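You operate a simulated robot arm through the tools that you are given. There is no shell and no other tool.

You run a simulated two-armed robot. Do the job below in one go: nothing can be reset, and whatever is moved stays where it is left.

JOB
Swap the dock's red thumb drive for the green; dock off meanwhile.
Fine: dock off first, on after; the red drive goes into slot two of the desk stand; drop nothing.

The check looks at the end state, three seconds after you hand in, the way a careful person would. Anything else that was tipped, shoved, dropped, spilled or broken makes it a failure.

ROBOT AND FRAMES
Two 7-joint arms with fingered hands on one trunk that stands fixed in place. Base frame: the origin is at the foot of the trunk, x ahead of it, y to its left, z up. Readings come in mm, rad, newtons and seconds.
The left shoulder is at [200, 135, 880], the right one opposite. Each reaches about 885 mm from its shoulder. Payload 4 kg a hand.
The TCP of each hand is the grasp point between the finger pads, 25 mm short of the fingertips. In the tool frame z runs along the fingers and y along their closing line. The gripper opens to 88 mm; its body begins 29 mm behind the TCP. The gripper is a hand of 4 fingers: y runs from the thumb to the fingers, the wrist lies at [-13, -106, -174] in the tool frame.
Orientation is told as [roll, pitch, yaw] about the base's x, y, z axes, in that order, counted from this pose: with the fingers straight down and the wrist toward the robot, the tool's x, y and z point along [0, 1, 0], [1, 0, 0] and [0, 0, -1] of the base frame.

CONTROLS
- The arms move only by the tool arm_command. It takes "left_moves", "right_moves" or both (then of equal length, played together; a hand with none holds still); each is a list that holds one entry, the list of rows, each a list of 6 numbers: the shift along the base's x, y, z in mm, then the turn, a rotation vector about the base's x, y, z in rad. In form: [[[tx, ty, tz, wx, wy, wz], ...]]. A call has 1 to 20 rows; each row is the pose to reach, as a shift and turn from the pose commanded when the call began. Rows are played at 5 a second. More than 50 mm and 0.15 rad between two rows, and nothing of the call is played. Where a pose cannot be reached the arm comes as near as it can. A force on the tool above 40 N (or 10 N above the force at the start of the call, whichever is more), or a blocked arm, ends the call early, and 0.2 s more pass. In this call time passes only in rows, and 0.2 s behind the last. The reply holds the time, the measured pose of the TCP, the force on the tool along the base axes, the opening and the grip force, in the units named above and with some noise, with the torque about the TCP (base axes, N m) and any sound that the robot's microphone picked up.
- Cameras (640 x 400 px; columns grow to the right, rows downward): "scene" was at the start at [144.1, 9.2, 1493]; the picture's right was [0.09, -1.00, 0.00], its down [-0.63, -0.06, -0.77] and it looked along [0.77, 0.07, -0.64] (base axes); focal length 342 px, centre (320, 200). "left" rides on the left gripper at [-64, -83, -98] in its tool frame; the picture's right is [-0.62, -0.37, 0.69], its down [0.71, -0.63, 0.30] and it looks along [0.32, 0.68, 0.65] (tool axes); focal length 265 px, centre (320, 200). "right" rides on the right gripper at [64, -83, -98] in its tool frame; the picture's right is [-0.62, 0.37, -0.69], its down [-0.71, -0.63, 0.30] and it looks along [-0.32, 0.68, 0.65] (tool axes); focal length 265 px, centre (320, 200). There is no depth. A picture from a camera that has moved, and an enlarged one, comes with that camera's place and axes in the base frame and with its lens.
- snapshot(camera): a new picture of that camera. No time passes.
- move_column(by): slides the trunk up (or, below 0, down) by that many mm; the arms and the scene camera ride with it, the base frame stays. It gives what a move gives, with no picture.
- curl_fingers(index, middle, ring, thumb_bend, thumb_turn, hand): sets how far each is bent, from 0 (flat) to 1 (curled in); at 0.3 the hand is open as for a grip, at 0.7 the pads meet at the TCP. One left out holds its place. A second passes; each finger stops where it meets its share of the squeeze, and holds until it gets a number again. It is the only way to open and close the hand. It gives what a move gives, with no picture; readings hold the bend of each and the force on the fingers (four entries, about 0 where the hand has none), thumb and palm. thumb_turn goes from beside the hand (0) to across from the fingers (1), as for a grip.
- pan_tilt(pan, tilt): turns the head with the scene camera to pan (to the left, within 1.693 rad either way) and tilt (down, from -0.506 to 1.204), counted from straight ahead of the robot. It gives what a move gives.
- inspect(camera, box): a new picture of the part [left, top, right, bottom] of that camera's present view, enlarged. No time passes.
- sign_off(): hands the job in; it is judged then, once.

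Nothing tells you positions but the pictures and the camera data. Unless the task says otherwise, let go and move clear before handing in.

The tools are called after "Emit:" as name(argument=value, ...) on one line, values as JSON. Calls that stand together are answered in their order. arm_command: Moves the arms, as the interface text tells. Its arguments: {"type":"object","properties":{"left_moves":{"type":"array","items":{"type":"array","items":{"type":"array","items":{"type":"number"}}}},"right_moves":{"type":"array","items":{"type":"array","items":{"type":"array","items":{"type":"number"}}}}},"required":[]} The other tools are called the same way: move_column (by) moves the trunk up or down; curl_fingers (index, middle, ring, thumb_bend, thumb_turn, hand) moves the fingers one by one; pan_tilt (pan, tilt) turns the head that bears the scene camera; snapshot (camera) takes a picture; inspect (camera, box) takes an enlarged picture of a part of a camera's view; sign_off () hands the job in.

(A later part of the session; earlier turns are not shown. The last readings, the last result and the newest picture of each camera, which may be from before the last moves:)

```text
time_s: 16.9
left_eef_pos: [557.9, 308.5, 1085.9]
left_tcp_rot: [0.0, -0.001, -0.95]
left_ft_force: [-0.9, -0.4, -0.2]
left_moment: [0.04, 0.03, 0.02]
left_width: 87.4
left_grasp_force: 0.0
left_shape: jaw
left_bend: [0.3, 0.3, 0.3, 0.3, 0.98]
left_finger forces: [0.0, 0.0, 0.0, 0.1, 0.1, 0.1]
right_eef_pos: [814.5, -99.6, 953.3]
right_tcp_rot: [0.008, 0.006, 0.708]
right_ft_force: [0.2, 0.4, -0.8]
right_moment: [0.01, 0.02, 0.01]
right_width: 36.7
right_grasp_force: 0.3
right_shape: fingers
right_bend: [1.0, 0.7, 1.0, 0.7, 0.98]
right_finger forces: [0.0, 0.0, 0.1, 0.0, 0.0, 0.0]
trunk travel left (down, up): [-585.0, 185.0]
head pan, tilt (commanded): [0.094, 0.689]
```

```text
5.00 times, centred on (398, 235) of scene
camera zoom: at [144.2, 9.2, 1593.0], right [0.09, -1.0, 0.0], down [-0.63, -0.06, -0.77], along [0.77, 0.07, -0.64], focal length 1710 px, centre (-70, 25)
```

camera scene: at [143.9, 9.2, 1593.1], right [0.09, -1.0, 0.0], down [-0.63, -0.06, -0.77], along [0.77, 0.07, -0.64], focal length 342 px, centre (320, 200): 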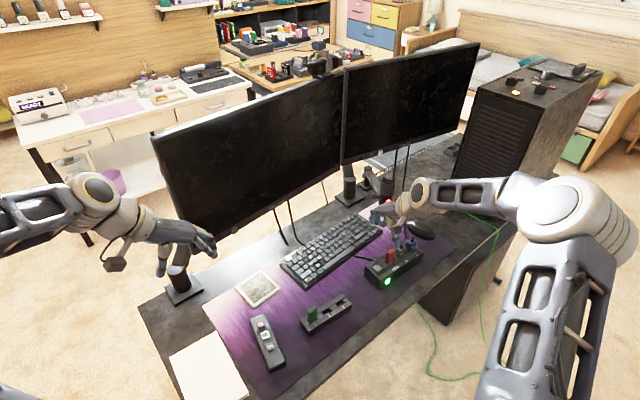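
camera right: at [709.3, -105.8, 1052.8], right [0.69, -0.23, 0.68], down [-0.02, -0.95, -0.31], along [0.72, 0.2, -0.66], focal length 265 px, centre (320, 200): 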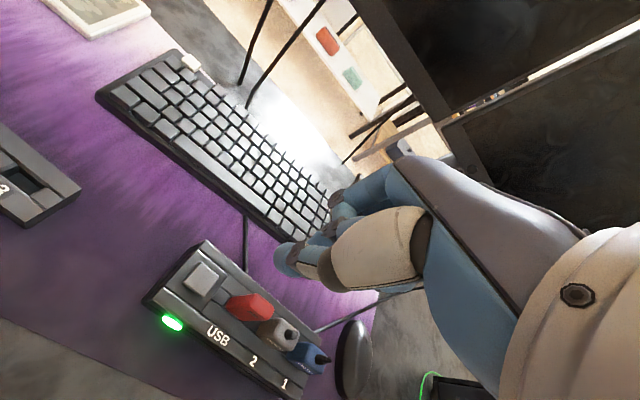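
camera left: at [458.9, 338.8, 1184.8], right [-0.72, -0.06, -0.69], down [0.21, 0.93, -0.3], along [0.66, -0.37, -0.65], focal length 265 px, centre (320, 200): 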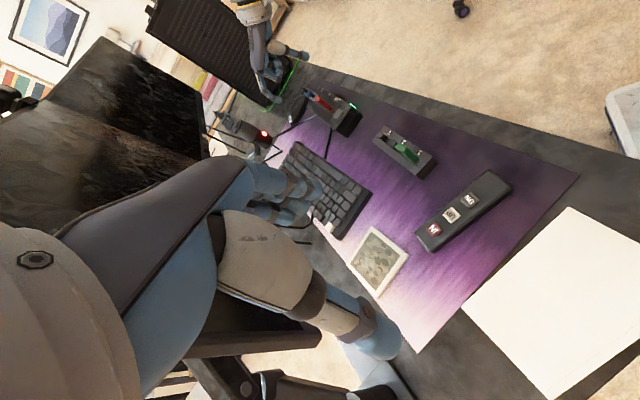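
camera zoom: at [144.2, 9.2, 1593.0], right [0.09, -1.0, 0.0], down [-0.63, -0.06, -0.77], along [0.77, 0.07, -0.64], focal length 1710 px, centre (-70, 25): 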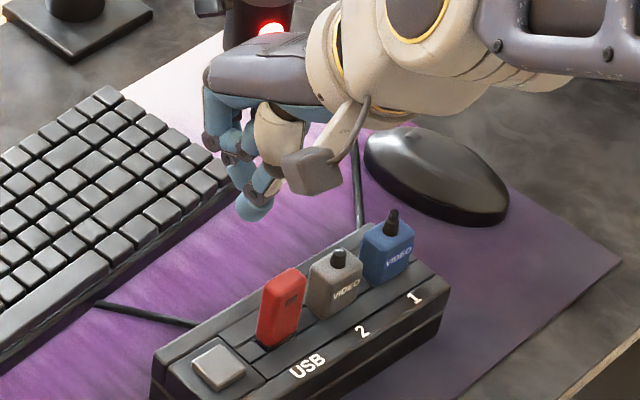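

The pinched tip sits about 25–28 mm beyond the TCP, and the button estimate agrees with the side camera. I'll lean the hand away from the red drive by 0.25 rad and stop just above the button to check alignment.

Emit:
arm_command(right_moves=[[[-1, 1, -25, -0.0475, -0.041, 0], [-2, 2.3, -50, -0.095, -0.082, 0], [-3, 3.5, -75, -0.1425, -0.122, 0], [-3.8, 4.6, -95, -0.19, -0.163, 0], [-3.8, 4.6, -112, -0.19, -0.163, 0]]])

Emit:
inspect(camera="left", box=[265, 60, 375, 130])

Emit:
inspect(camera="scene", box=[360, 225, 424, 285])

Emit:
snapshot(camera="right")

```text
time_s: 18.1
left_eef_pos: [558.1, 307.1, 1086.2]
left_tcp_rot: [0.001, 0.0, -0.951]
left_ft_force: [0.1, 0.5, -0.1]
left_moment: [0.0, 0.02, 0.01]
left_width: 87.5
left_grasp_force: 0.0
left_shape: jaw
left_bend: [0.3, 0.3, 0.3, 0.3, 0.98]
left_finger forces: [0.0, 0.1, 0.1, 0.1, 0.0, 0.0]
right_eef_pos: [812.2, -95.9, 841.3]
right_tcp_rot: [-0.244, 0.007, 0.706]
right_ft_force: [0.5, -1.0, 0.9]
right_moment: [0.01, 0.01, -0.05]
right_width: 36.4
right_grasp_force: 0.0
right_shape: fingers
right_bend: [1.0, 0.7, 1.0, 0.7, 0.98]
right_finger forces: [0.0, 0.1, 0.0, 0.1, 0.1, 0.0]
trunk travel left (down, up): [-585.0, 185.0]
head pan, tilt (commanded): [0.094, 0.689]
```

```text
5.71 times, centred on (320, 95) of left
camera zoom: at [459.0, 338.8, 1184.8], right [-0.72, -0.06, -0.69], down [0.21, 0.93, -0.3], along [0.66, -0.37, -0.65], focal length 1517 px, centre (320, 800)
```

zoom: 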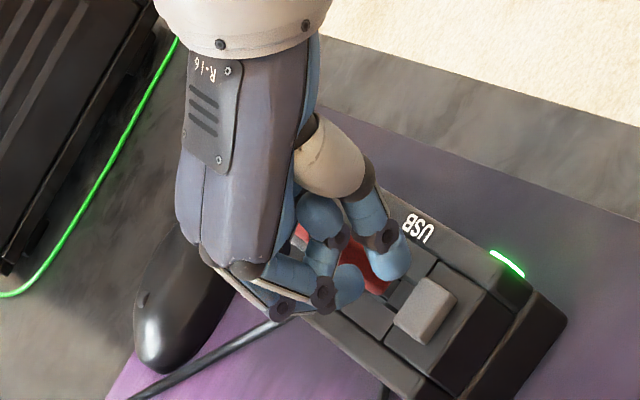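

```text
6.67 times, centred on (392, 255) of scene
camera zoom: at [144.0, 9.2, 1593.1], right [0.09, -1.0, 0.0], down [-0.63, -0.06, -0.77], along [0.77, 0.07, -0.64], focal length 2280 px, centre (-160, -167)
```

zoom: 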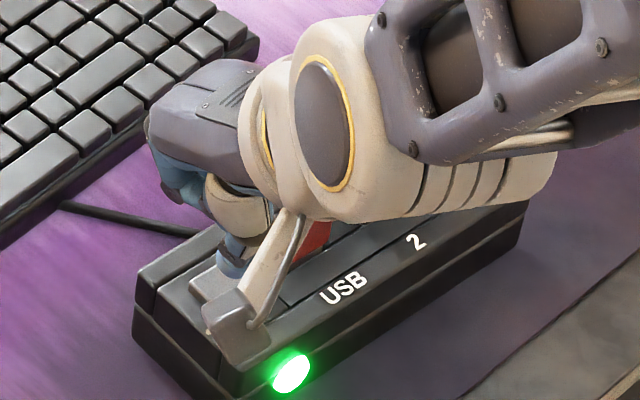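

```text
taken
camera right: at [691.3, -84.4, 921.1], right [0.57, -0.09, 0.82], down [0.02, -0.99, -0.12], along [0.82, 0.08, -0.56], focal length 265 px, centre (320, 200)
```

right: 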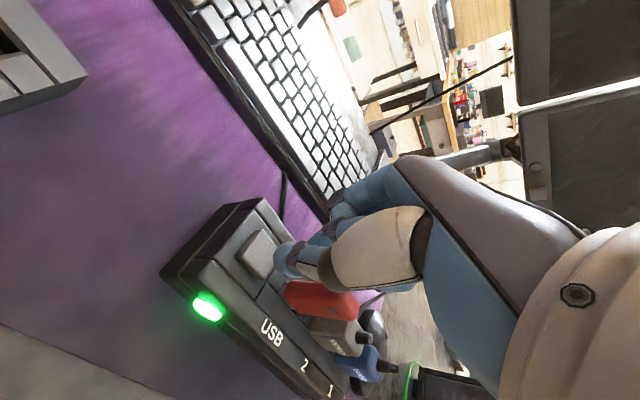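

The thumb tip leads and will land on the button about 4 mm off-centre, which is well within its 22 mm face. I'll nudge 3 mm and lower to just above contact.

Emit:
arm_command(right_moves=[[[1, 1, -7, 0, 0, 0], [2.3, 1.9, -13, 0, 0, 0], [2.3, 1.9, -17, 0, 0, 0]]])

Emit:
inspect(camera="left", box=[290, 75, 370, 125])

Emit:
inspect(camera="right", box=[160, 180, 400, 330])

```text
time_s: 18.9
left_eef_pos: [558.8, 307.8, 1084.8]
left_tcp_rot: [0.0, 0.0, -0.949]
left_ft_force: [-0.7, 0.0, 0.0]
left_moment: [-0.02, -0.01, -0.01]
left_width: 87.5
left_grasp_force: 0.1
left_shape: jaw
left_bend: [0.3, 0.3, 0.3, 0.3, 0.98]
left_finger forces: [0.0, 0.1, 0.1, 0.0, 0.1, 0.1]
right_eef_pos: [814.8, -93.6, 823.4]
right_tcp_rot: [-0.242, 0.006, 0.707]
right_ft_force: [0.7, -0.2, -0.1]
right_moment: [-0.03, 0.0, -0.01]
right_width: 36.6
right_grasp_force: 0.1
right_shape: fingers
right_bend: [1.0, 0.7, 1.0, 0.7, 0.98]
right_finger forces: [0.1, 0.1, 0.0, 0.0, 0.0, 0.1]
trunk travel left (down, up): [-585.0, 185.0]
head pan, tilt (commanded): [0.094, 0.689]
```

```text
8.00 times, centred on (330, 100) of left
camera zoom: at [459.0, 338.8, 1184.7], right [-0.72, -0.06, -0.69], down [0.21, 0.93, -0.3], along [0.66, -0.37, -0.65], focal length 2123 px, centre (240, 1000)
```

zoom: 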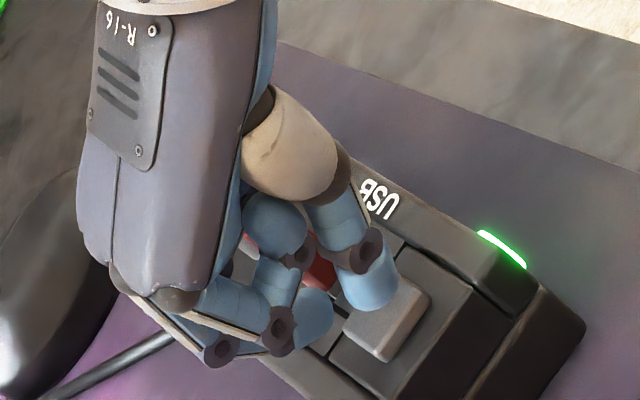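

```text
2.67 times, centred on (280, 255) of right
camera zoom: at [693.7, -82.6, 904.2], right [0.57, -0.09, 0.82], down [0.02, -0.99, -0.12], along [0.82, 0.08, -0.56], focal length 708 px, centre (427, 53)
```

zoom: 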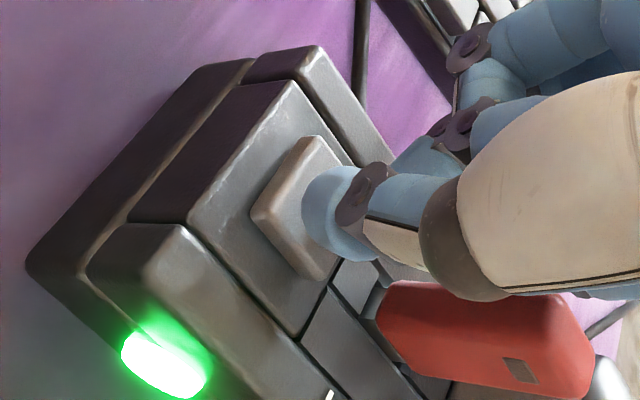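

The tip is centred over the button with clearance to the red drive. Now I press gently in small steps.

Emit:
arm_command(right_moves=[[[0, 0, -2, 0, 0, 0], [0, 0, -3.5, 0, 0, 0], [0, 0, -5, 0, 0, 0]]])

Emit:
inspect(camera="right", box=[160, 180, 400, 330])

```text
time_s: 19.7
left_eef_pos: [560.0, 305.7, 1085.8]
left_tcp_rot: [0.0, -0.001, -0.95]
left_ft_force: [0.0, 0.9, 0.5]
left_moment: [0.0, -0.01, 0.0]
left_width: 87.6
left_grasp_force: 0.1
left_shape: jaw
left_bend: [0.3, 0.3, 0.3, 0.3, 0.98]
left_finger forces: [0.0, 0.1, 0.0, 0.0, 0.0, 0.0]
right_eef_pos: [816.1, -94.3, 818.3]
right_tcp_rot: [-0.244, 0.008, 0.707]
right_ft_force: [0.1, 0.6, 0.7]
right_moment: [0.01, 0.04, 0.01]
right_width: 36.3
right_grasp_force: 0.5
right_shape: fingers
right_bend: [1.0, 0.7, 1.0, 0.7, 0.98]
right_finger forces: [0.0, 0.0, 0.0, 0.0, 1.4, 0.1]
trunk travel left (down, up): [-585.0, 185.0]
head pan, tilt (commanded): [0.094, 0.689]
heard: click
```

```text
2.67 times, centred on (280, 255) of right
camera zoom: at [693.3, -82.5, 899.1], right [0.57, -0.09, 0.82], down [0.02, -0.99, -0.12], along [0.82, 0.08, -0.56], focal length 708 px, centre (427, 53)
```

zoom: 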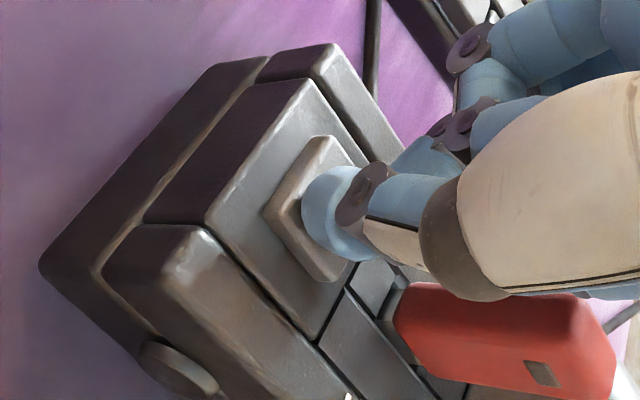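

A click was heard and the dock LED is off. I lift straight up off the button and confirm it stays off.

Emit:
arm_command(right_moves=[[[0, 0, 8, 0, 0, 0], [0, 0, 25, 0, 0, 0], [0, 0, 50, 0, 0, 0], [0, 0, 80, 0.06, 0.052, 0], [0, 0, 100, 0.12, 0.104, 0], [0, 0, 115, 0.19, 0.163, 0]]])

Emit:
inspect(camera="left", box=[265, 60, 375, 150])

Emit:
inspect(camera="scene", box=[360, 225, 440, 290])

```text
time_s: 21.1
left_eef_pos: [559.4, 307.4, 1084.1]
left_tcp_rot: [0.0, 0.001, -0.948]
left_ft_force: [-0.8, 0.2, 0.0]
left_moment: [0.01, 0.01, -0.01]
left_width: 87.4
left_grasp_force: 0.0
left_shape: jaw
left_bend: [0.3, 0.3, 0.3, 0.3, 0.98]
left_finger forces: [0.0, 0.1, 0.0, 0.0, 0.0, 0.0]
right_eef_pos: [813.9, -93.1, 932.9]
right_tcp_rot: [0.008, 0.008, 0.709]
right_ft_force: [-0.2, -0.1, 0.3]
right_moment: [0.0, 0.01, -0.02]
right_width: 36.2
right_grasp_force: 0.0
right_shape: fingers
right_bend: [1.0, 0.7, 1.0, 0.7, 0.98]
right_finger forces: [0.0, 0.0, 0.1, 0.1, 0.0, 0.0]
trunk travel left (down, up): [-585.0, 185.0]
head pan, tilt (commanded): [0.094, 0.689]
```

```text
4.44 times, centred on (320, 105) of left
camera zoom: at [459.0, 339.0, 1184.7], right [-0.72, -0.06, -0.69], down [0.21, 0.93, -0.3], along [0.66, -0.37, -0.65], focal length 1180 px, centre (320, 622)
```

zoom: 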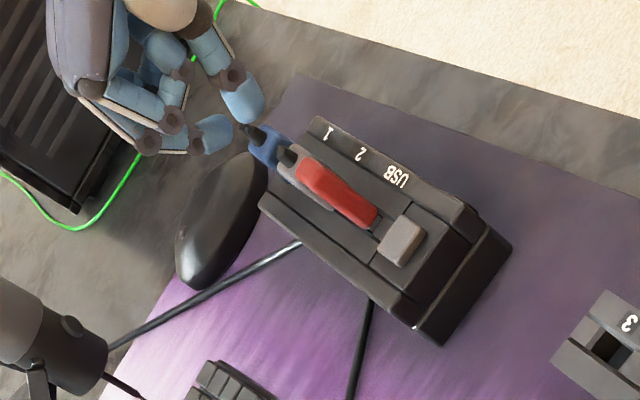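

```text
6.15 times, centred on (400, 258) of scene
camera zoom: at [144.2, 9.4, 1593.0], right [0.09, -1.0, 0.0], down [-0.63, -0.06, -0.77], along [0.77, 0.07, -0.64], focal length 2105 px, centre (-172, -154)
```

zoom: 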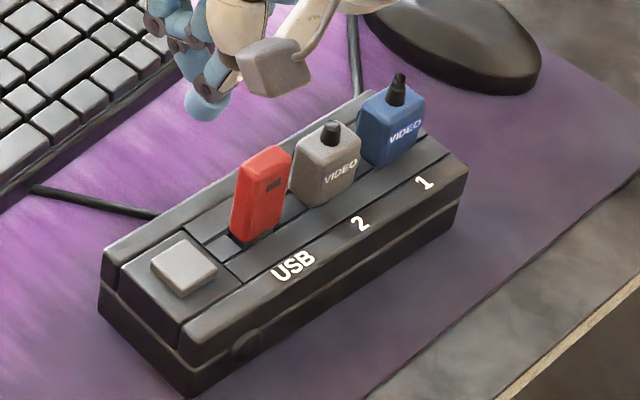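

The dock is off. Now for the red drive: I open the whole hand, with index and ring to remain open clear behind the dock, and centre over the drive.

Emit:
curl_fingers(hand="right", index=0.3, middle=0.3, ring=0.3, thumb_bend=0.3)

Emit:
arm_command(right_moves=[[[10, -14, 0, 0, 0, -0.005], [20, -28, -10, 0, 0, -0.009], [29, -43, -25, -0.004, -0.004, -0.009], [29, -43, -48, -0.008, -0.008, -0.009]]])

Emit:
inspect(camera="left", box=[245, 50, 355, 130])

Emit:
inspect(camera="scene", box=[360, 205, 440, 285])

Emit:
snapshot(camera="right")

```text
time_s: 22.1
left_eef_pos: [559.1, 307.4, 1085.3]
left_tcp_rot: [0.0, 0.0, -0.95]
left_ft_force: [-0.8, 0.7, -0.5]
left_moment: [-0.02, 0.03, -0.03]
left_width: 87.4
left_grasp_force: 0.0
left_shape: jaw
left_bend: [0.3, 0.3, 0.3, 0.3, 0.98]
left_finger forces: [0.1, 0.0, 0.0, 0.0, 0.0, 0.0]
right_eef_pos: [811.8, -94.0, 932.5]
right_tcp_rot: [0.009, 0.007, 0.709]
right_ft_force: [0.3, -0.3, 0.2]
right_moment: [0.0, 0.01, -0.02]
right_width: 84.6
right_grasp_force: 0.1
right_shape: fingers
right_bend: [0.3, 0.3, 0.3, 0.3, 0.98]
right_finger forces: [0.0, 0.1, 0.0, 0.1, 0.1, 0.1]
trunk travel left (down, up): [-585.0, 185.0]
head pan, tilt (commanded): [0.094, 0.689]
```

```text
time_s: 23.1
left_eef_pos: [559.8, 307.3, 1085.5]
left_tcp_rot: [0.001, 0.001, -0.95]
left_ft_force: [0.1, -0.4, -0.3]
left_moment: [-0.01, -0.01, -0.02]
left_width: 87.6
left_grasp_force: 0.1
left_shape: jaw
left_bend: [0.3, 0.3, 0.3, 0.3, 0.98]
left_finger forces: [0.0, 0.0, 0.0, 0.0, 0.0, 0.0]
right_eef_pos: [843.1, -137.6, 884.8]
right_tcp_rot: [-0.003, 0.006, 0.7]
right_ft_force: [0.5, 0.2, 0.6]
right_moment: [-0.02, -0.02, -0.02]
right_width: 84.6
right_grasp_force: 0.1
right_shape: fingers
right_bend: [0.3, 0.3, 0.3, 0.3, 0.98]
right_finger forces: [0.0, 0.1, 0.0, 0.0, 0.0, 0.0]
trunk travel left (down, up): [-585.0, 185.0]
head pan, tilt (commanded): [0.094, 0.689]
```

```text
5.00 times, centred on (300, 90) of left
camera zoom: at [459.0, 338.8, 1184.8], right [-0.72, -0.06, -0.69], down [0.21, 0.93, -0.3], along [0.66, -0.37, -0.65], focal length 1327 px, centre (420, 750)
```

zoom: 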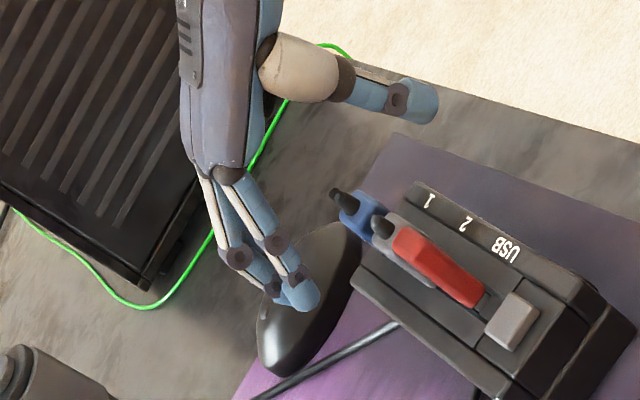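

```text
5.00 times, centred on (400, 245) of scene
camera zoom: at [144.0, 9.3, 1593.1], right [0.09, -1.0, 0.0], down [-0.63, -0.06, -0.77], along [0.77, 0.07, -0.64], focal length 1710 px, centre (-80, -25)
```

zoom: 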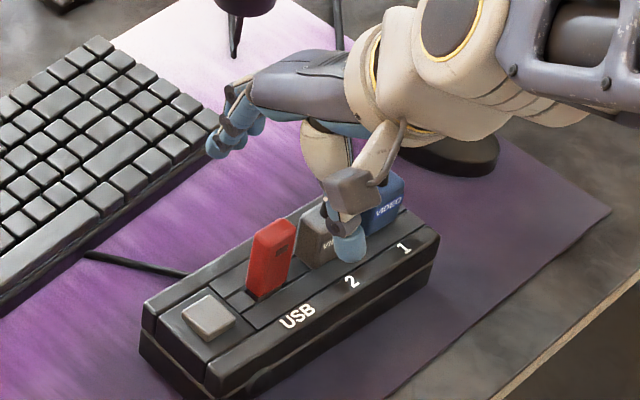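

```text
taken
camera right: at [736.2, -141.5, 983.6], right [0.68, -0.23, 0.69], down [-0.02, -0.95, -0.3], along [0.73, 0.19, -0.66], focal length 265 px, centre (320, 200)
```

right: 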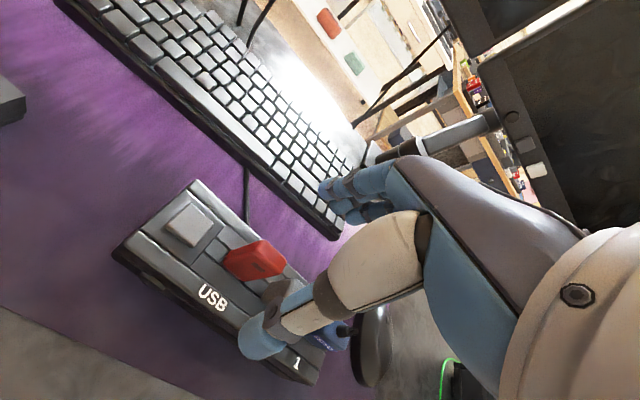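

Clearances look good. I descend in steps, checking before the pads reach the drive.

Emit:
arm_command(right_moves=[[[-0.6, 0.8, -15, 0, 0, 0], [-0.6, 0.8, -30, 0, 0, 0], [-0.6, 0.8, -40, 0, 0, 0]]])

Emit:
inspect(camera="left", box=[245, 50, 355, 130])

Emit:
inspect(camera="scene", box=[360, 205, 440, 285])

Emit:
inspect(camera="right", box=[200, 150, 440, 380])

```text
time_s: 23.9
left_eef_pos: [558.9, 308.0, 1085.0]
left_tcp_rot: [-0.001, 0.001, -0.948]
left_ft_force: [-0.3, 0.2, -1.1]
left_moment: [0.01, 0.04, 0.02]
left_width: 87.7
left_grasp_force: 0.0
left_shape: jaw
left_bend: [0.3, 0.3, 0.3, 0.3, 0.98]
left_finger forces: [0.0, 0.0, 0.0, 0.0, 0.0, 0.0]
right_eef_pos: [842.8, -135.4, 844.4]
right_tcp_rot: [-0.006, 0.007, 0.699]
right_ft_force: [-0.5, -0.1, -0.6]
right_moment: [0.0, -0.01, -0.01]
right_width: 84.6
right_grasp_force: 0.1
right_shape: fingers
right_bend: [0.3, 0.3, 0.3, 0.3, 0.98]
right_finger forces: [0.0, 0.0, 0.1, 0.1, 0.0, 0.1]
trunk travel left (down, up): [-585.0, 185.0]
head pan, tilt (commanded): [0.094, 0.689]
```

```text
5.00 times, centred on (300, 90) of left
camera zoom: at [459.0, 338.8, 1184.7], right [-0.72, -0.06, -0.69], down [0.21, 0.93, -0.3], along [0.66, -0.37, -0.65], focal length 1327 px, centre (420, 750)
```

zoom: 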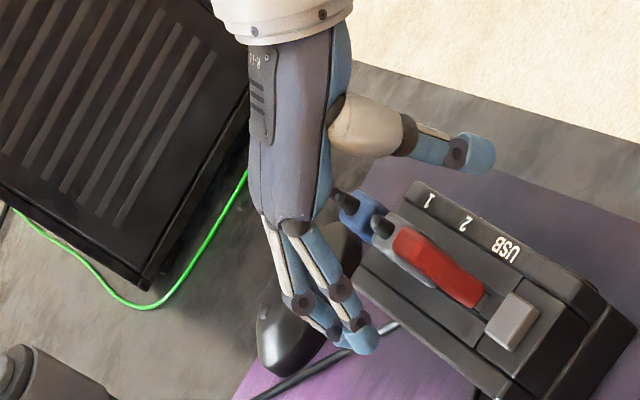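

```text
5.00 times, centred on (400, 245) of scene
camera zoom: at [144.1, 9.2, 1593.1], right [0.09, -1.0, 0.0], down [-0.63, -0.06, -0.77], along [0.77, 0.07, -0.64], focal length 1710 px, centre (-80, -25)
```

zoom: 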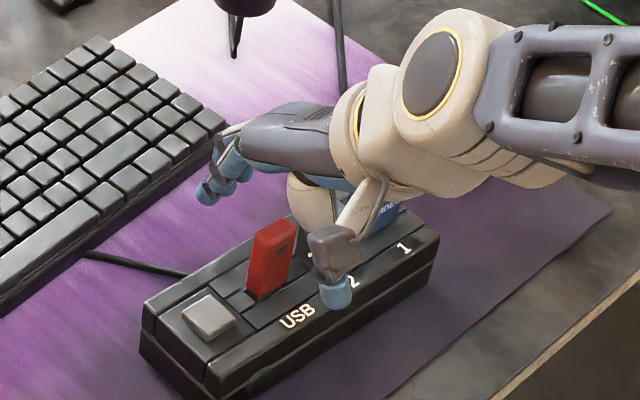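

```text
1.74 times, centred on (320, 265) of right
camera zoom: at [735.4, -139.7, 943.8], right [0.68, -0.23, 0.69], down [-0.02, -0.95, -0.3], along [0.73, 0.19, -0.66], focal length 462 px, centre (320, 87)
```

zoom: 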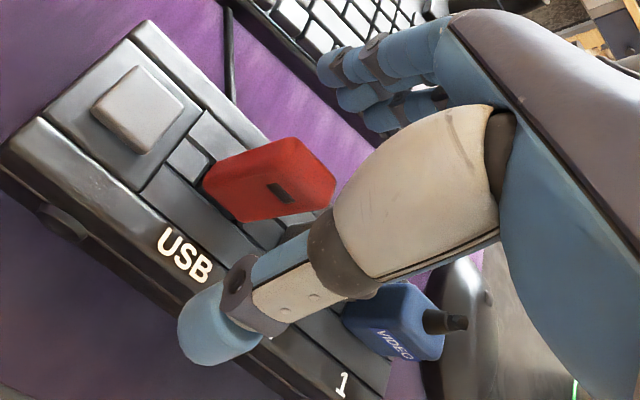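

Thumb and middle finger straddle the red drive symmetrically. I descend the last 23 mm and close the middle finger and thumb on it.

Emit:
arm_command(right_moves=[[[0, 0, -10, 0, 0, 0], [0, 0, -18, 0, 0, 0], [0, 0, -23.5, 0, 0, 0]]])

Emit:
inspect(camera="scene", box=[360, 205, 440, 285])

Emit:
inspect(camera="left", box=[265, 60, 375, 140])

```text
time_s: 24.7
left_eef_pos: [558.4, 306.8, 1085.3]
left_tcp_rot: [0.001, 0.0, -0.949]
left_ft_force: [0.1, -0.3, -0.8]
left_moment: [0.06, 0.0, 0.0]
left_width: 87.3
left_grasp_force: 0.0
left_shape: jaw
left_bend: [0.3, 0.3, 0.3, 0.3, 0.98]
left_finger forces: [0.1, 0.0, 0.1, 0.1, 0.0, 0.0]
right_eef_pos: [842.5, -137.1, 822.7]
right_tcp_rot: [-0.003, 0.005, 0.699]
right_ft_force: [-0.7, -1.0, -0.8]
right_moment: [0.03, -0.04, -0.04]
right_width: 84.5
right_grasp_force: 0.0
right_shape: fingers
right_bend: [0.3, 0.3, 0.3, 0.3, 0.98]
right_finger forces: [0.1, 0.1, 0.0, 0.0, 0.0, 0.1]
trunk travel left (down, up): [-585.0, 185.0]
head pan, tilt (commanded): [0.094, 0.689]
```

```text
5.00 times, centred on (400, 245) of scene
camera zoom: at [144.1, 9.2, 1593.0], right [0.09, -1.0, 0.0], down [-0.63, -0.06, -0.77], along [0.77, 0.07, -0.64], focal length 1710 px, centre (-80, -25)
```

zoom: 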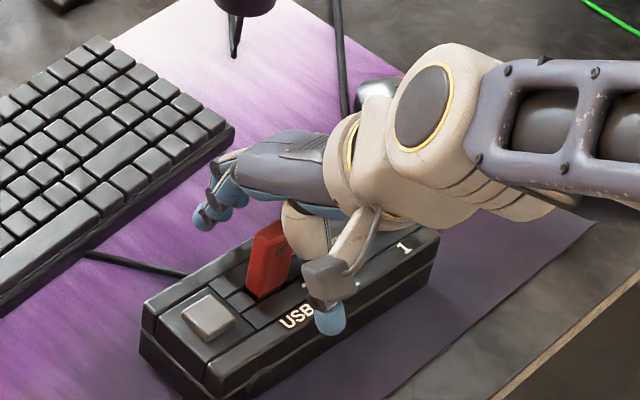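

```text
5.00 times, centred on (320, 100) of left
camera zoom: at [459.0, 338.8, 1184.7], right [-0.72, -0.06, -0.69], down [0.21, 0.93, -0.3], along [0.66, -0.37, -0.65], focal length 1327 px, centre (320, 700)
```

zoom: 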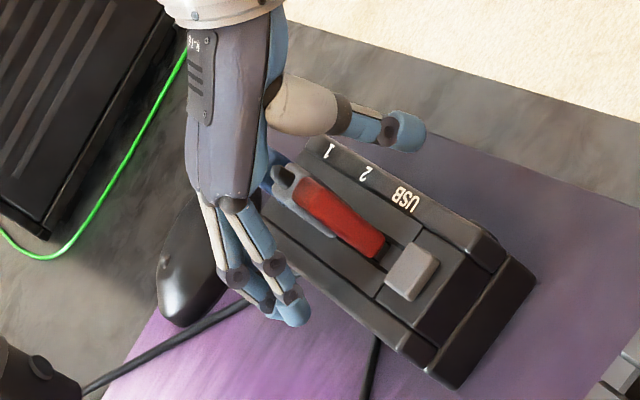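

Emit:
curl_fingers(hand="right", middle=0.7, thumb_bend=0.7)

Emit:
inspect(camera="scene", box=[360, 205, 440, 285])

Emit:
inspect(camera="left", box=[285, 70, 365, 120])

Emit:
inspect(camera="right", box=[200, 150, 440, 380])

```text
time_s: 25.7
left_eef_pos: [559.8, 306.9, 1086.2]
left_tcp_rot: [0.001, 0.001, -0.949]
left_ft_force: [-0.1, 0.5, 0.0]
left_moment: [-0.01, -0.01, -0.03]
left_width: 87.6
left_grasp_force: 0.0
left_shape: jaw
left_bend: [0.3, 0.3, 0.3, 0.3, 0.98]
left_finger forces: [0.0, 0.0, 0.1, 0.1, 0.1, 0.0]
right_eef_pos: [843.4, -135.8, 822.2]
right_tcp_rot: [-0.002, 0.007, 0.7]
right_ft_force: [1.1, 0.6, -0.2]
right_moment: [-0.02, 0.0, 0.02]
right_width: 45.5
right_grasp_force: 2.4
right_shape: fingers
right_bend: [0.3, 0.66, 0.3, 0.67, 0.97]
right_finger forces: [0.0, 2.9, 0.0, 0.0, 2.0, 0.0]
trunk travel left (down, up): [-585.0, 185.0]
head pan, tilt (commanded): [0.094, 0.689]
```

```text
5.00 times, centred on (400, 245) of scene
camera zoom: at [144.2, 9.2, 1593.0], right [0.09, -1.0, 0.0], down [-0.63, -0.06, -0.77], along [0.77, 0.07, -0.64], focal length 1710 px, centre (-80, -25)
```

zoom: 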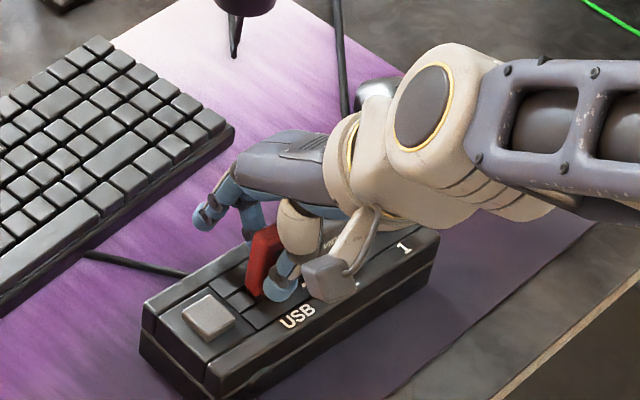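

```text
8.00 times, centred on (325, 95) of left
camera zoom: at [459.1, 338.8, 1184.7], right [-0.72, -0.06, -0.69], down [0.21, 0.93, -0.3], along [0.66, -0.37, -0.65], focal length 2123 px, centre (280, 1040)
```

zoom: 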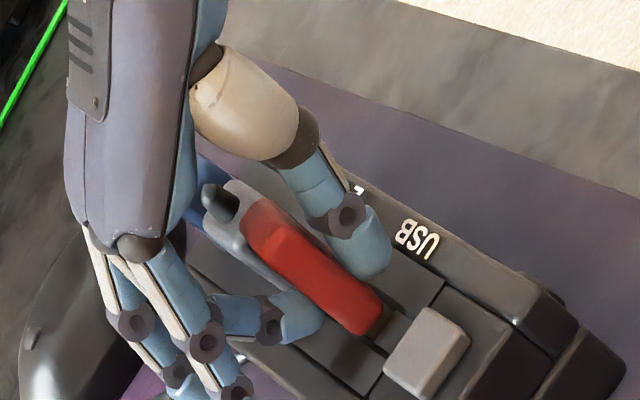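

```text
1.74 times, centred on (320, 265) of right
camera zoom: at [735.7, -139.9, 920.6], right [0.68, -0.23, 0.69], down [-0.02, -0.95, -0.3], along [0.73, 0.19, -0.66], focal length 462 px, centre (320, 87)
```

zoom: 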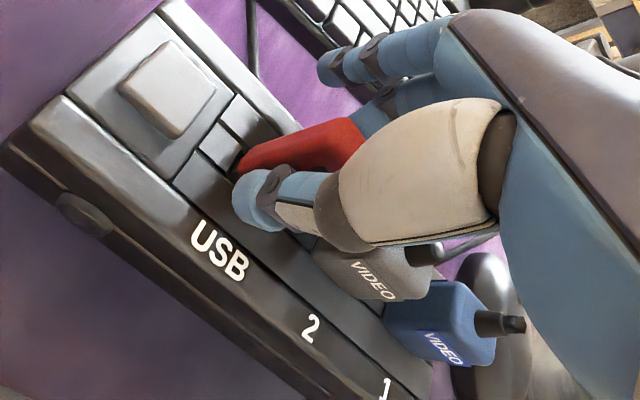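

Both pads have the drive at bend ~0.66 with a light 2–3 N. I firm up the squeeze before pulling.

Emit:
curl_fingers(hand="right", middle=0.85, thumb_bend=0.85)

Emit:
inspect(camera="left", box=[285, 70, 365, 120])

```text
time_s: 26.7
left_eef_pos: [559.6, 307.2, 1086.1]
left_tcp_rot: [0.001, 0.0, -0.951]
left_ft_force: [0.0, -0.8, 0.4]
left_moment: [-0.01, 0.0, -0.03]
left_width: 87.8
left_grasp_force: 0.1
left_shape: jaw
left_bend: [0.3, 0.3, 0.3, 0.3, 0.98]
left_finger forces: [0.0, 0.0, 0.0, 0.0, 0.0, 0.0]
right_eef_pos: [842.4, -135.3, 822.5]
right_tcp_rot: [-0.004, 0.007, 0.699]
right_ft_force: [0.1, -0.4, -1.7]
right_moment: [-0.04, -0.08, 0.06]
right_width: 30.4
right_grasp_force: 7.1
right_shape: fingers
right_bend: [0.3, 0.61, 0.3, 0.79, 0.95]
right_finger forces: [0.0, 8.1, 0.0, 0.0, 7.6, 0.0]
trunk travel left (down, up): [-585.0, 185.0]
head pan, tilt (commanded): [0.094, 0.689]
```

```text
8.00 times, centred on (325, 95) of left
camera zoom: at [459.1, 338.8, 1184.7], right [-0.72, -0.06, -0.69], down [0.21, 0.93, -0.3], along [0.66, -0.37, -0.65], focal length 2123 px, centre (280, 1040)
```

zoom: 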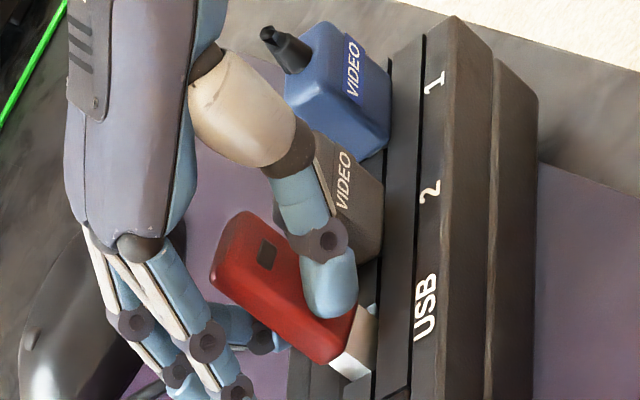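

The squeeze was uneven, and the side view suggests the drive and dock shifted. I need to look at it from the other cameras before doing anything else.

Emit:
inspect(camera="scene", box=[360, 205, 440, 285])

Emit:
inspect(camera="right", box=[200, 150, 440, 380])

Emit:
snapshot(camera="left")

Emit:
snapshot(camera="scene")

```text
5.00 times, centred on (400, 245) of scene
camera zoom: at [144.2, 9.2, 1593.0], right [0.09, -1.0, 0.0], down [-0.63, -0.06, -0.77], along [0.77, 0.07, -0.64], focal length 1710 px, centre (-80, -25)
```

zoom: 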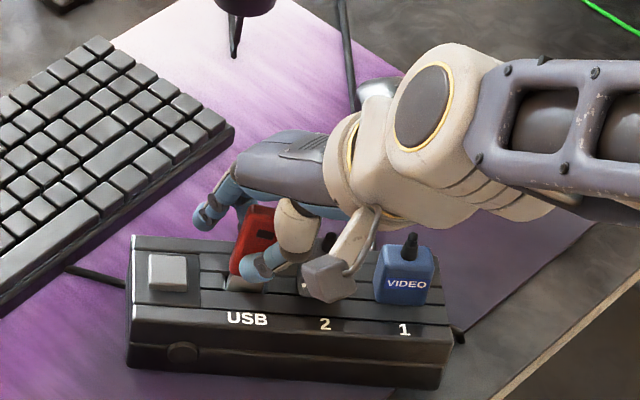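

```text
1.74 times, centred on (320, 265) of right
camera zoom: at [735.7, -140.0, 920.6], right [0.68, -0.23, 0.69], down [-0.02, -0.95, -0.3], along [0.73, 0.19, -0.66], focal length 462 px, centre (320, 87)
```

zoom: 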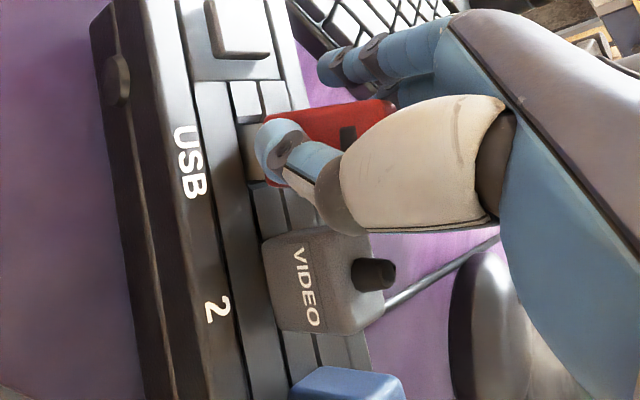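

```text
taken
camera left: at [459.1, 338.8, 1184.7], right [-0.72, -0.06, -0.69], down [0.21, 0.93, -0.3], along [0.66, -0.37, -0.65], focal length 265 px, centre (320, 200)
```

left: 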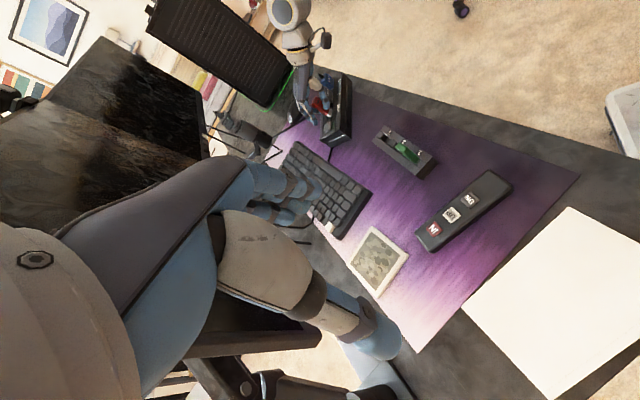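

```text
taken
camera scene: at [144.2, 9.2, 1593.0], right [0.09, -1.0, 0.0], down [-0.63, -0.06, -0.77], along [0.77, 0.07, -0.64], focal length 342 px, centre (320, 200)
```

scene: 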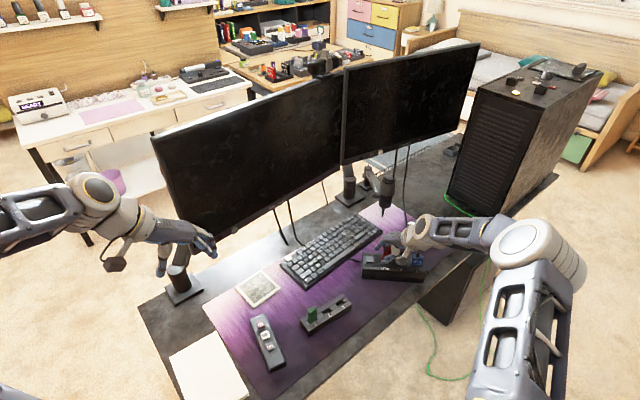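

Emit:
inspect(camera="scene", box=[384, 238, 424, 268])

Emit:
inspect(camera="left", box=[305, 80, 345, 110])

Emit:
inspect(camera="right", box=[270, 170, 350, 240])

Emit:
inspect(camera="scene", box=[350, 235, 450, 290])

```text
13.33 times, centred on (404, 253) of scene
camera zoom: at [144.2, 9.2, 1593.0], right [0.09, -1.0, 0.0], down [-0.63, -0.06, -0.77], along [0.77, 0.07, -0.64], focal length 4560 px, centre (-800, -507)
```

zoom: 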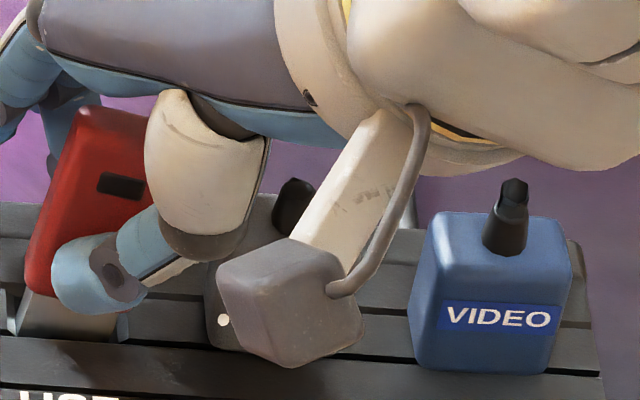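

```text
13.33 times, centred on (325, 95) of left
camera zoom: at [459.1, 338.8, 1184.7], right [-0.72, -0.06, -0.69], down [0.21, 0.93, -0.3], along [0.66, -0.37, -0.65], focal length 3539 px, centre (253, 1600)
```

zoom: 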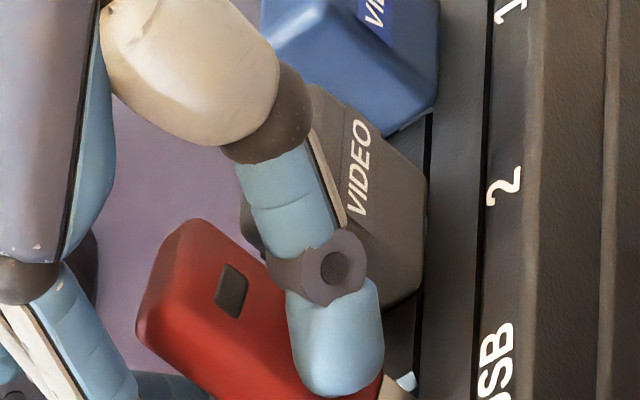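

```text
5.71 times, centred on (310, 205) of right
camera zoom: at [735.7, -140.0, 920.6], right [0.68, -0.23, 0.69], down [-0.02, -0.95, -0.3], along [0.73, 0.19, -0.66], focal length 1517 px, centre (377, 171)
```

zoom: 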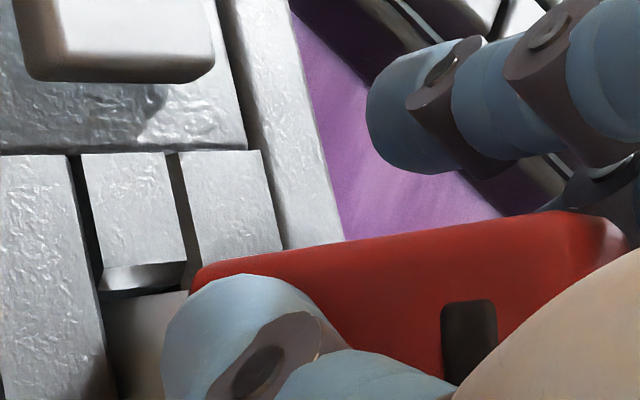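

```text
6.40 times, centred on (400, 262) of scene
camera zoom: at [144.2, 9.2, 1593.0], right [0.09, -1.0, 0.0], down [-0.63, -0.06, -0.77], along [0.77, 0.07, -0.64], focal length 2189 px, centre (-192, -200)
```

zoom: 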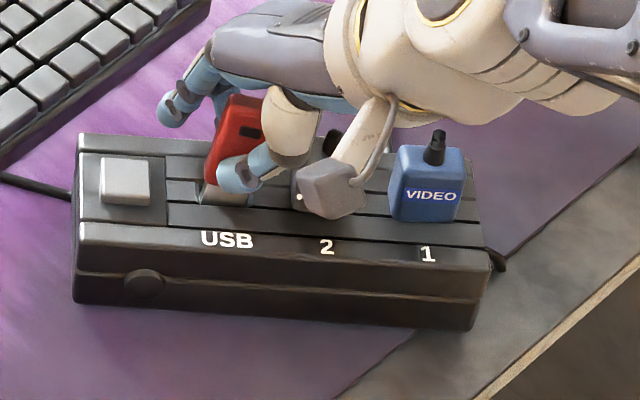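

The thumb overpowered the single finger and swung the light dock about 35° clockwise, so I must put the dock back. I'll ease the thumb back in small steps with the middle finger following, which should push the drive and dock back the way they came.

Emit:
curl_fingers(hand="right", thumb_bend=0.76)

Emit:
inspect(camera="scene", box=[350, 225, 450, 290])

Emit:
inspect(camera="right", box=[200, 150, 440, 380])

```text
time_s: 27.7
left_eef_pos: [559.9, 308.6, 1085.5]
left_tcp_rot: [0.0, 0.0, -0.95]
left_ft_force: [0.8, -0.1, -0.2]
left_moment: [-0.01, 0.0, 0.04]
left_width: 87.5
left_grasp_force: 0.1
left_shape: jaw
left_bend: [0.3, 0.3, 0.3, 0.3, 0.98]
left_finger forces: [0.0, 0.0, 0.1, 0.0, 0.0, 0.0]
right_eef_pos: [842.5, -135.6, 822.2]
right_tcp_rot: [-0.004, 0.006, 0.699]
right_ft_force: [0.1, 1.7, 0.9]
right_moment: [0.08, 0.01, 0.04]
right_width: 34.1
right_grasp_force: 5.8
right_shape: fingers
right_bend: [0.3, 0.64, 0.3, 0.76, 0.95]
right_finger forces: [0.0, 5.9, 0.1, 0.0, 6.0, 0.0]
trunk travel left (down, up): [-585.0, 185.0]
head pan, tilt (commanded): [0.094, 0.689]
```

```text
6.15 times, centred on (400, 258) of scene
camera zoom: at [144.1, 9.3, 1593.1], right [0.09, -1.0, 0.0], down [-0.63, -0.06, -0.77], along [0.77, 0.07, -0.64], focal length 2105 px, centre (-172, -154)
```

zoom: 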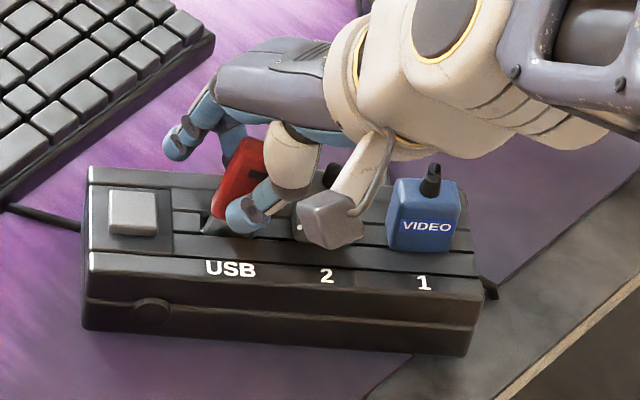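

```text
1.74 times, centred on (320, 265) of right
camera zoom: at [735.6, -139.8, 920.7], right [0.68, -0.23, 0.69], down [-0.02, -0.95, -0.3], along [0.73, 0.19, -0.66], focal length 462 px, centre (320, 87)
```

zoom: 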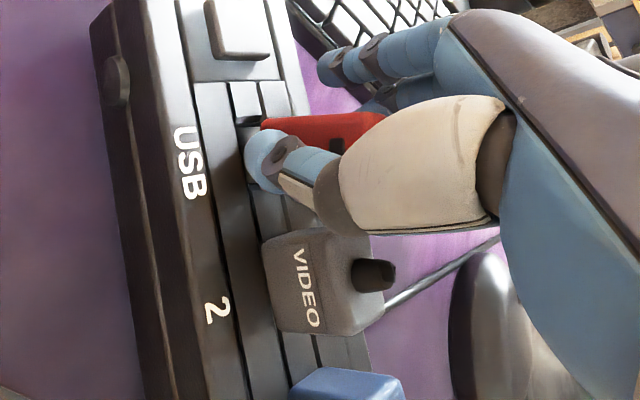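

Emit:
inspect(camera="scene", box=[376, 242, 408, 268])

Emit:
inspect(camera="left", box=[305, 80, 345, 110])

Emit:
inspect(camera="right", box=[270, 170, 350, 240])

```text
15.38 times, centred on (392, 255) of scene
camera zoom: at [144.1, 9.3, 1593.1], right [0.09, -1.0, 0.0], down [-0.63, -0.06, -0.77], along [0.77, 0.07, -0.64], focal length 5262 px, centre (-788, -646)
```

zoom: 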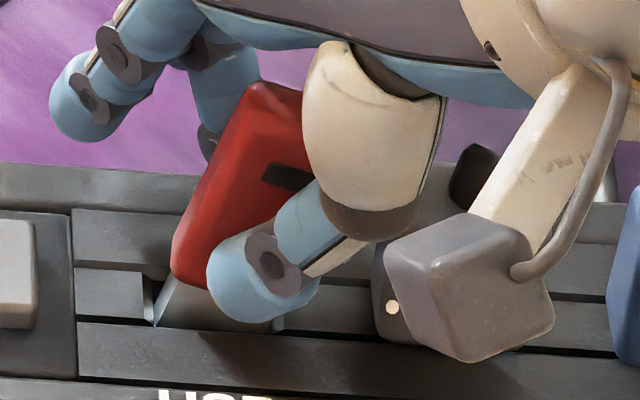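

```text
13.33 times, centred on (325, 95) of left
camera zoom: at [459.0, 338.9, 1184.7], right [-0.72, -0.06, -0.69], down [0.21, 0.93, -0.3], along [0.66, -0.37, -0.65], focal length 3539 px, centre (253, 1600)
```

zoom: 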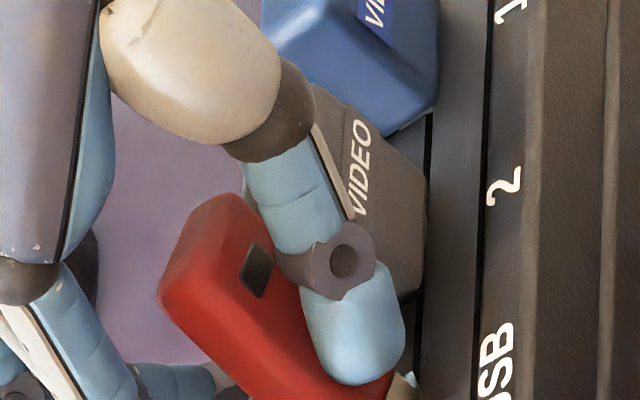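

```text
5.71 times, centred on (310, 205) of right
camera zoom: at [735.6, -139.8, 920.7], right [0.68, -0.23, 0.69], down [-0.02, -0.95, -0.3], along [0.73, 0.19, -0.66], focal length 1517 px, centre (377, 171)
```

zoom: 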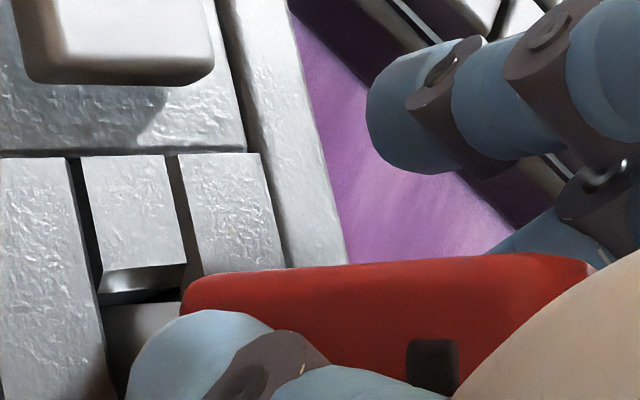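

The drive is now partly out of its socket, leaning, but firmly held at about 6 N. I'll lift it slowly straight up and watch the dock.

Emit:
arm_command(right_moves=[[[0, 0, 2, 0, 0, 0], [0, 0, 4, 0, 0, 0], [0, 0, 6, 0, 0, 0], [0, 0, 8, 0, 0, 0]]])

Emit:
inspect(camera="scene", box=[376, 238, 424, 268])

Emit:
inspect(camera="left", box=[300, 75, 356, 117])

Emit:
inspect(camera="right", box=[230, 150, 350, 240])

```text
time_s: 28.7
left_eef_pos: [558.1, 307.6, 1086.0]
left_tcp_rot: [-0.001, 0.0, -0.95]
left_ft_force: [0.0, -0.4, -1.0]
left_moment: [0.01, 0.02, 0.01]
left_width: 87.5
left_grasp_force: 0.1
left_shape: jaw
left_bend: [0.3, 0.3, 0.3, 0.3, 0.98]
left_finger forces: [0.0, 0.0, 0.0, 0.0, 0.0, 0.1]
right_eef_pos: [841.4, -136.6, 828.5]
right_tcp_rot: [-0.002, 0.007, 0.7]
right_ft_force: [-0.1, 0.9, -0.4]
right_moment: [0.03, 0.04, 0.0]
right_width: 35.0
right_grasp_force: 6.4
right_shape: fingers
right_bend: [0.3, 0.64, 0.3, 0.75, 0.95]
right_finger forces: [0.1, 6.1, 0.1, 0.0, 6.1, 0.1]
trunk travel left (down, up): [-585.0, 185.0]
head pan, tilt (commanded): [0.094, 0.689]
```

```text
13.33 times, centred on (400, 253) of scene
camera zoom: at [144.2, 9.2, 1593.0], right [0.09, -1.0, 0.0], down [-0.63, -0.06, -0.77], along [0.77, 0.07, -0.64], focal length 4560 px, centre (-747, -507)
```

zoom: 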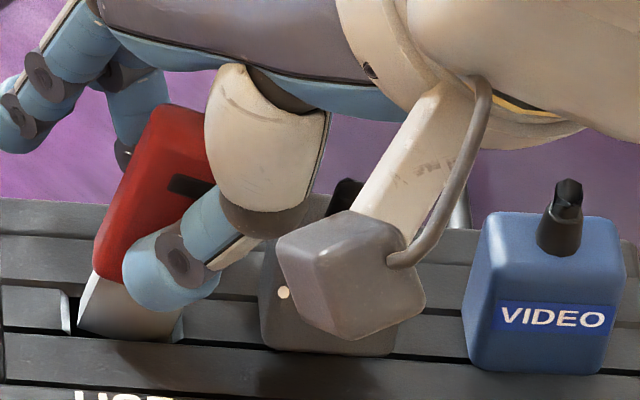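

```text
9.52 times, centred on (328, 96) of left
camera zoom: at [459.1, 338.8, 1184.7], right [-0.72, -0.06, -0.69], down [0.21, 0.93, -0.3], along [0.66, -0.37, -0.65], focal length 2528 px, centre (244, 1190)
```

zoom: 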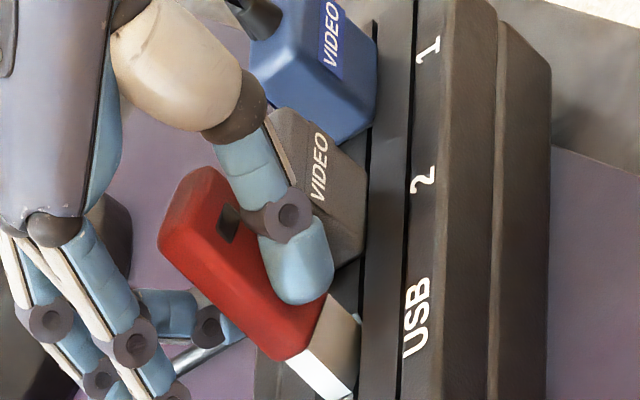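

```text
4.44 times, centred on (290, 195) of right
camera zoom: at [735.7, -140.1, 928.5], right [0.68, -0.23, 0.69], down [-0.02, -0.95, -0.3], along [0.73, 0.19, -0.66], focal length 1180 px, centre (453, 222)
```

zoom: 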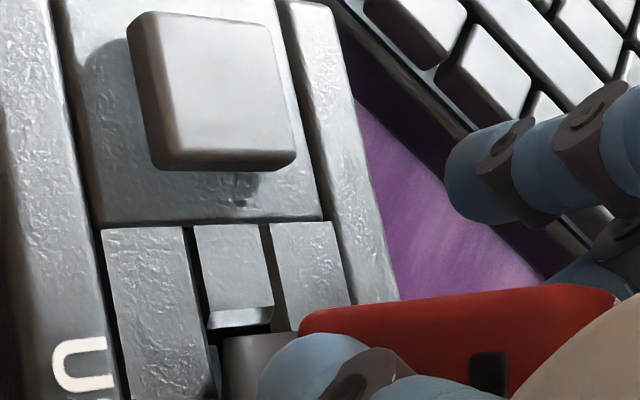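

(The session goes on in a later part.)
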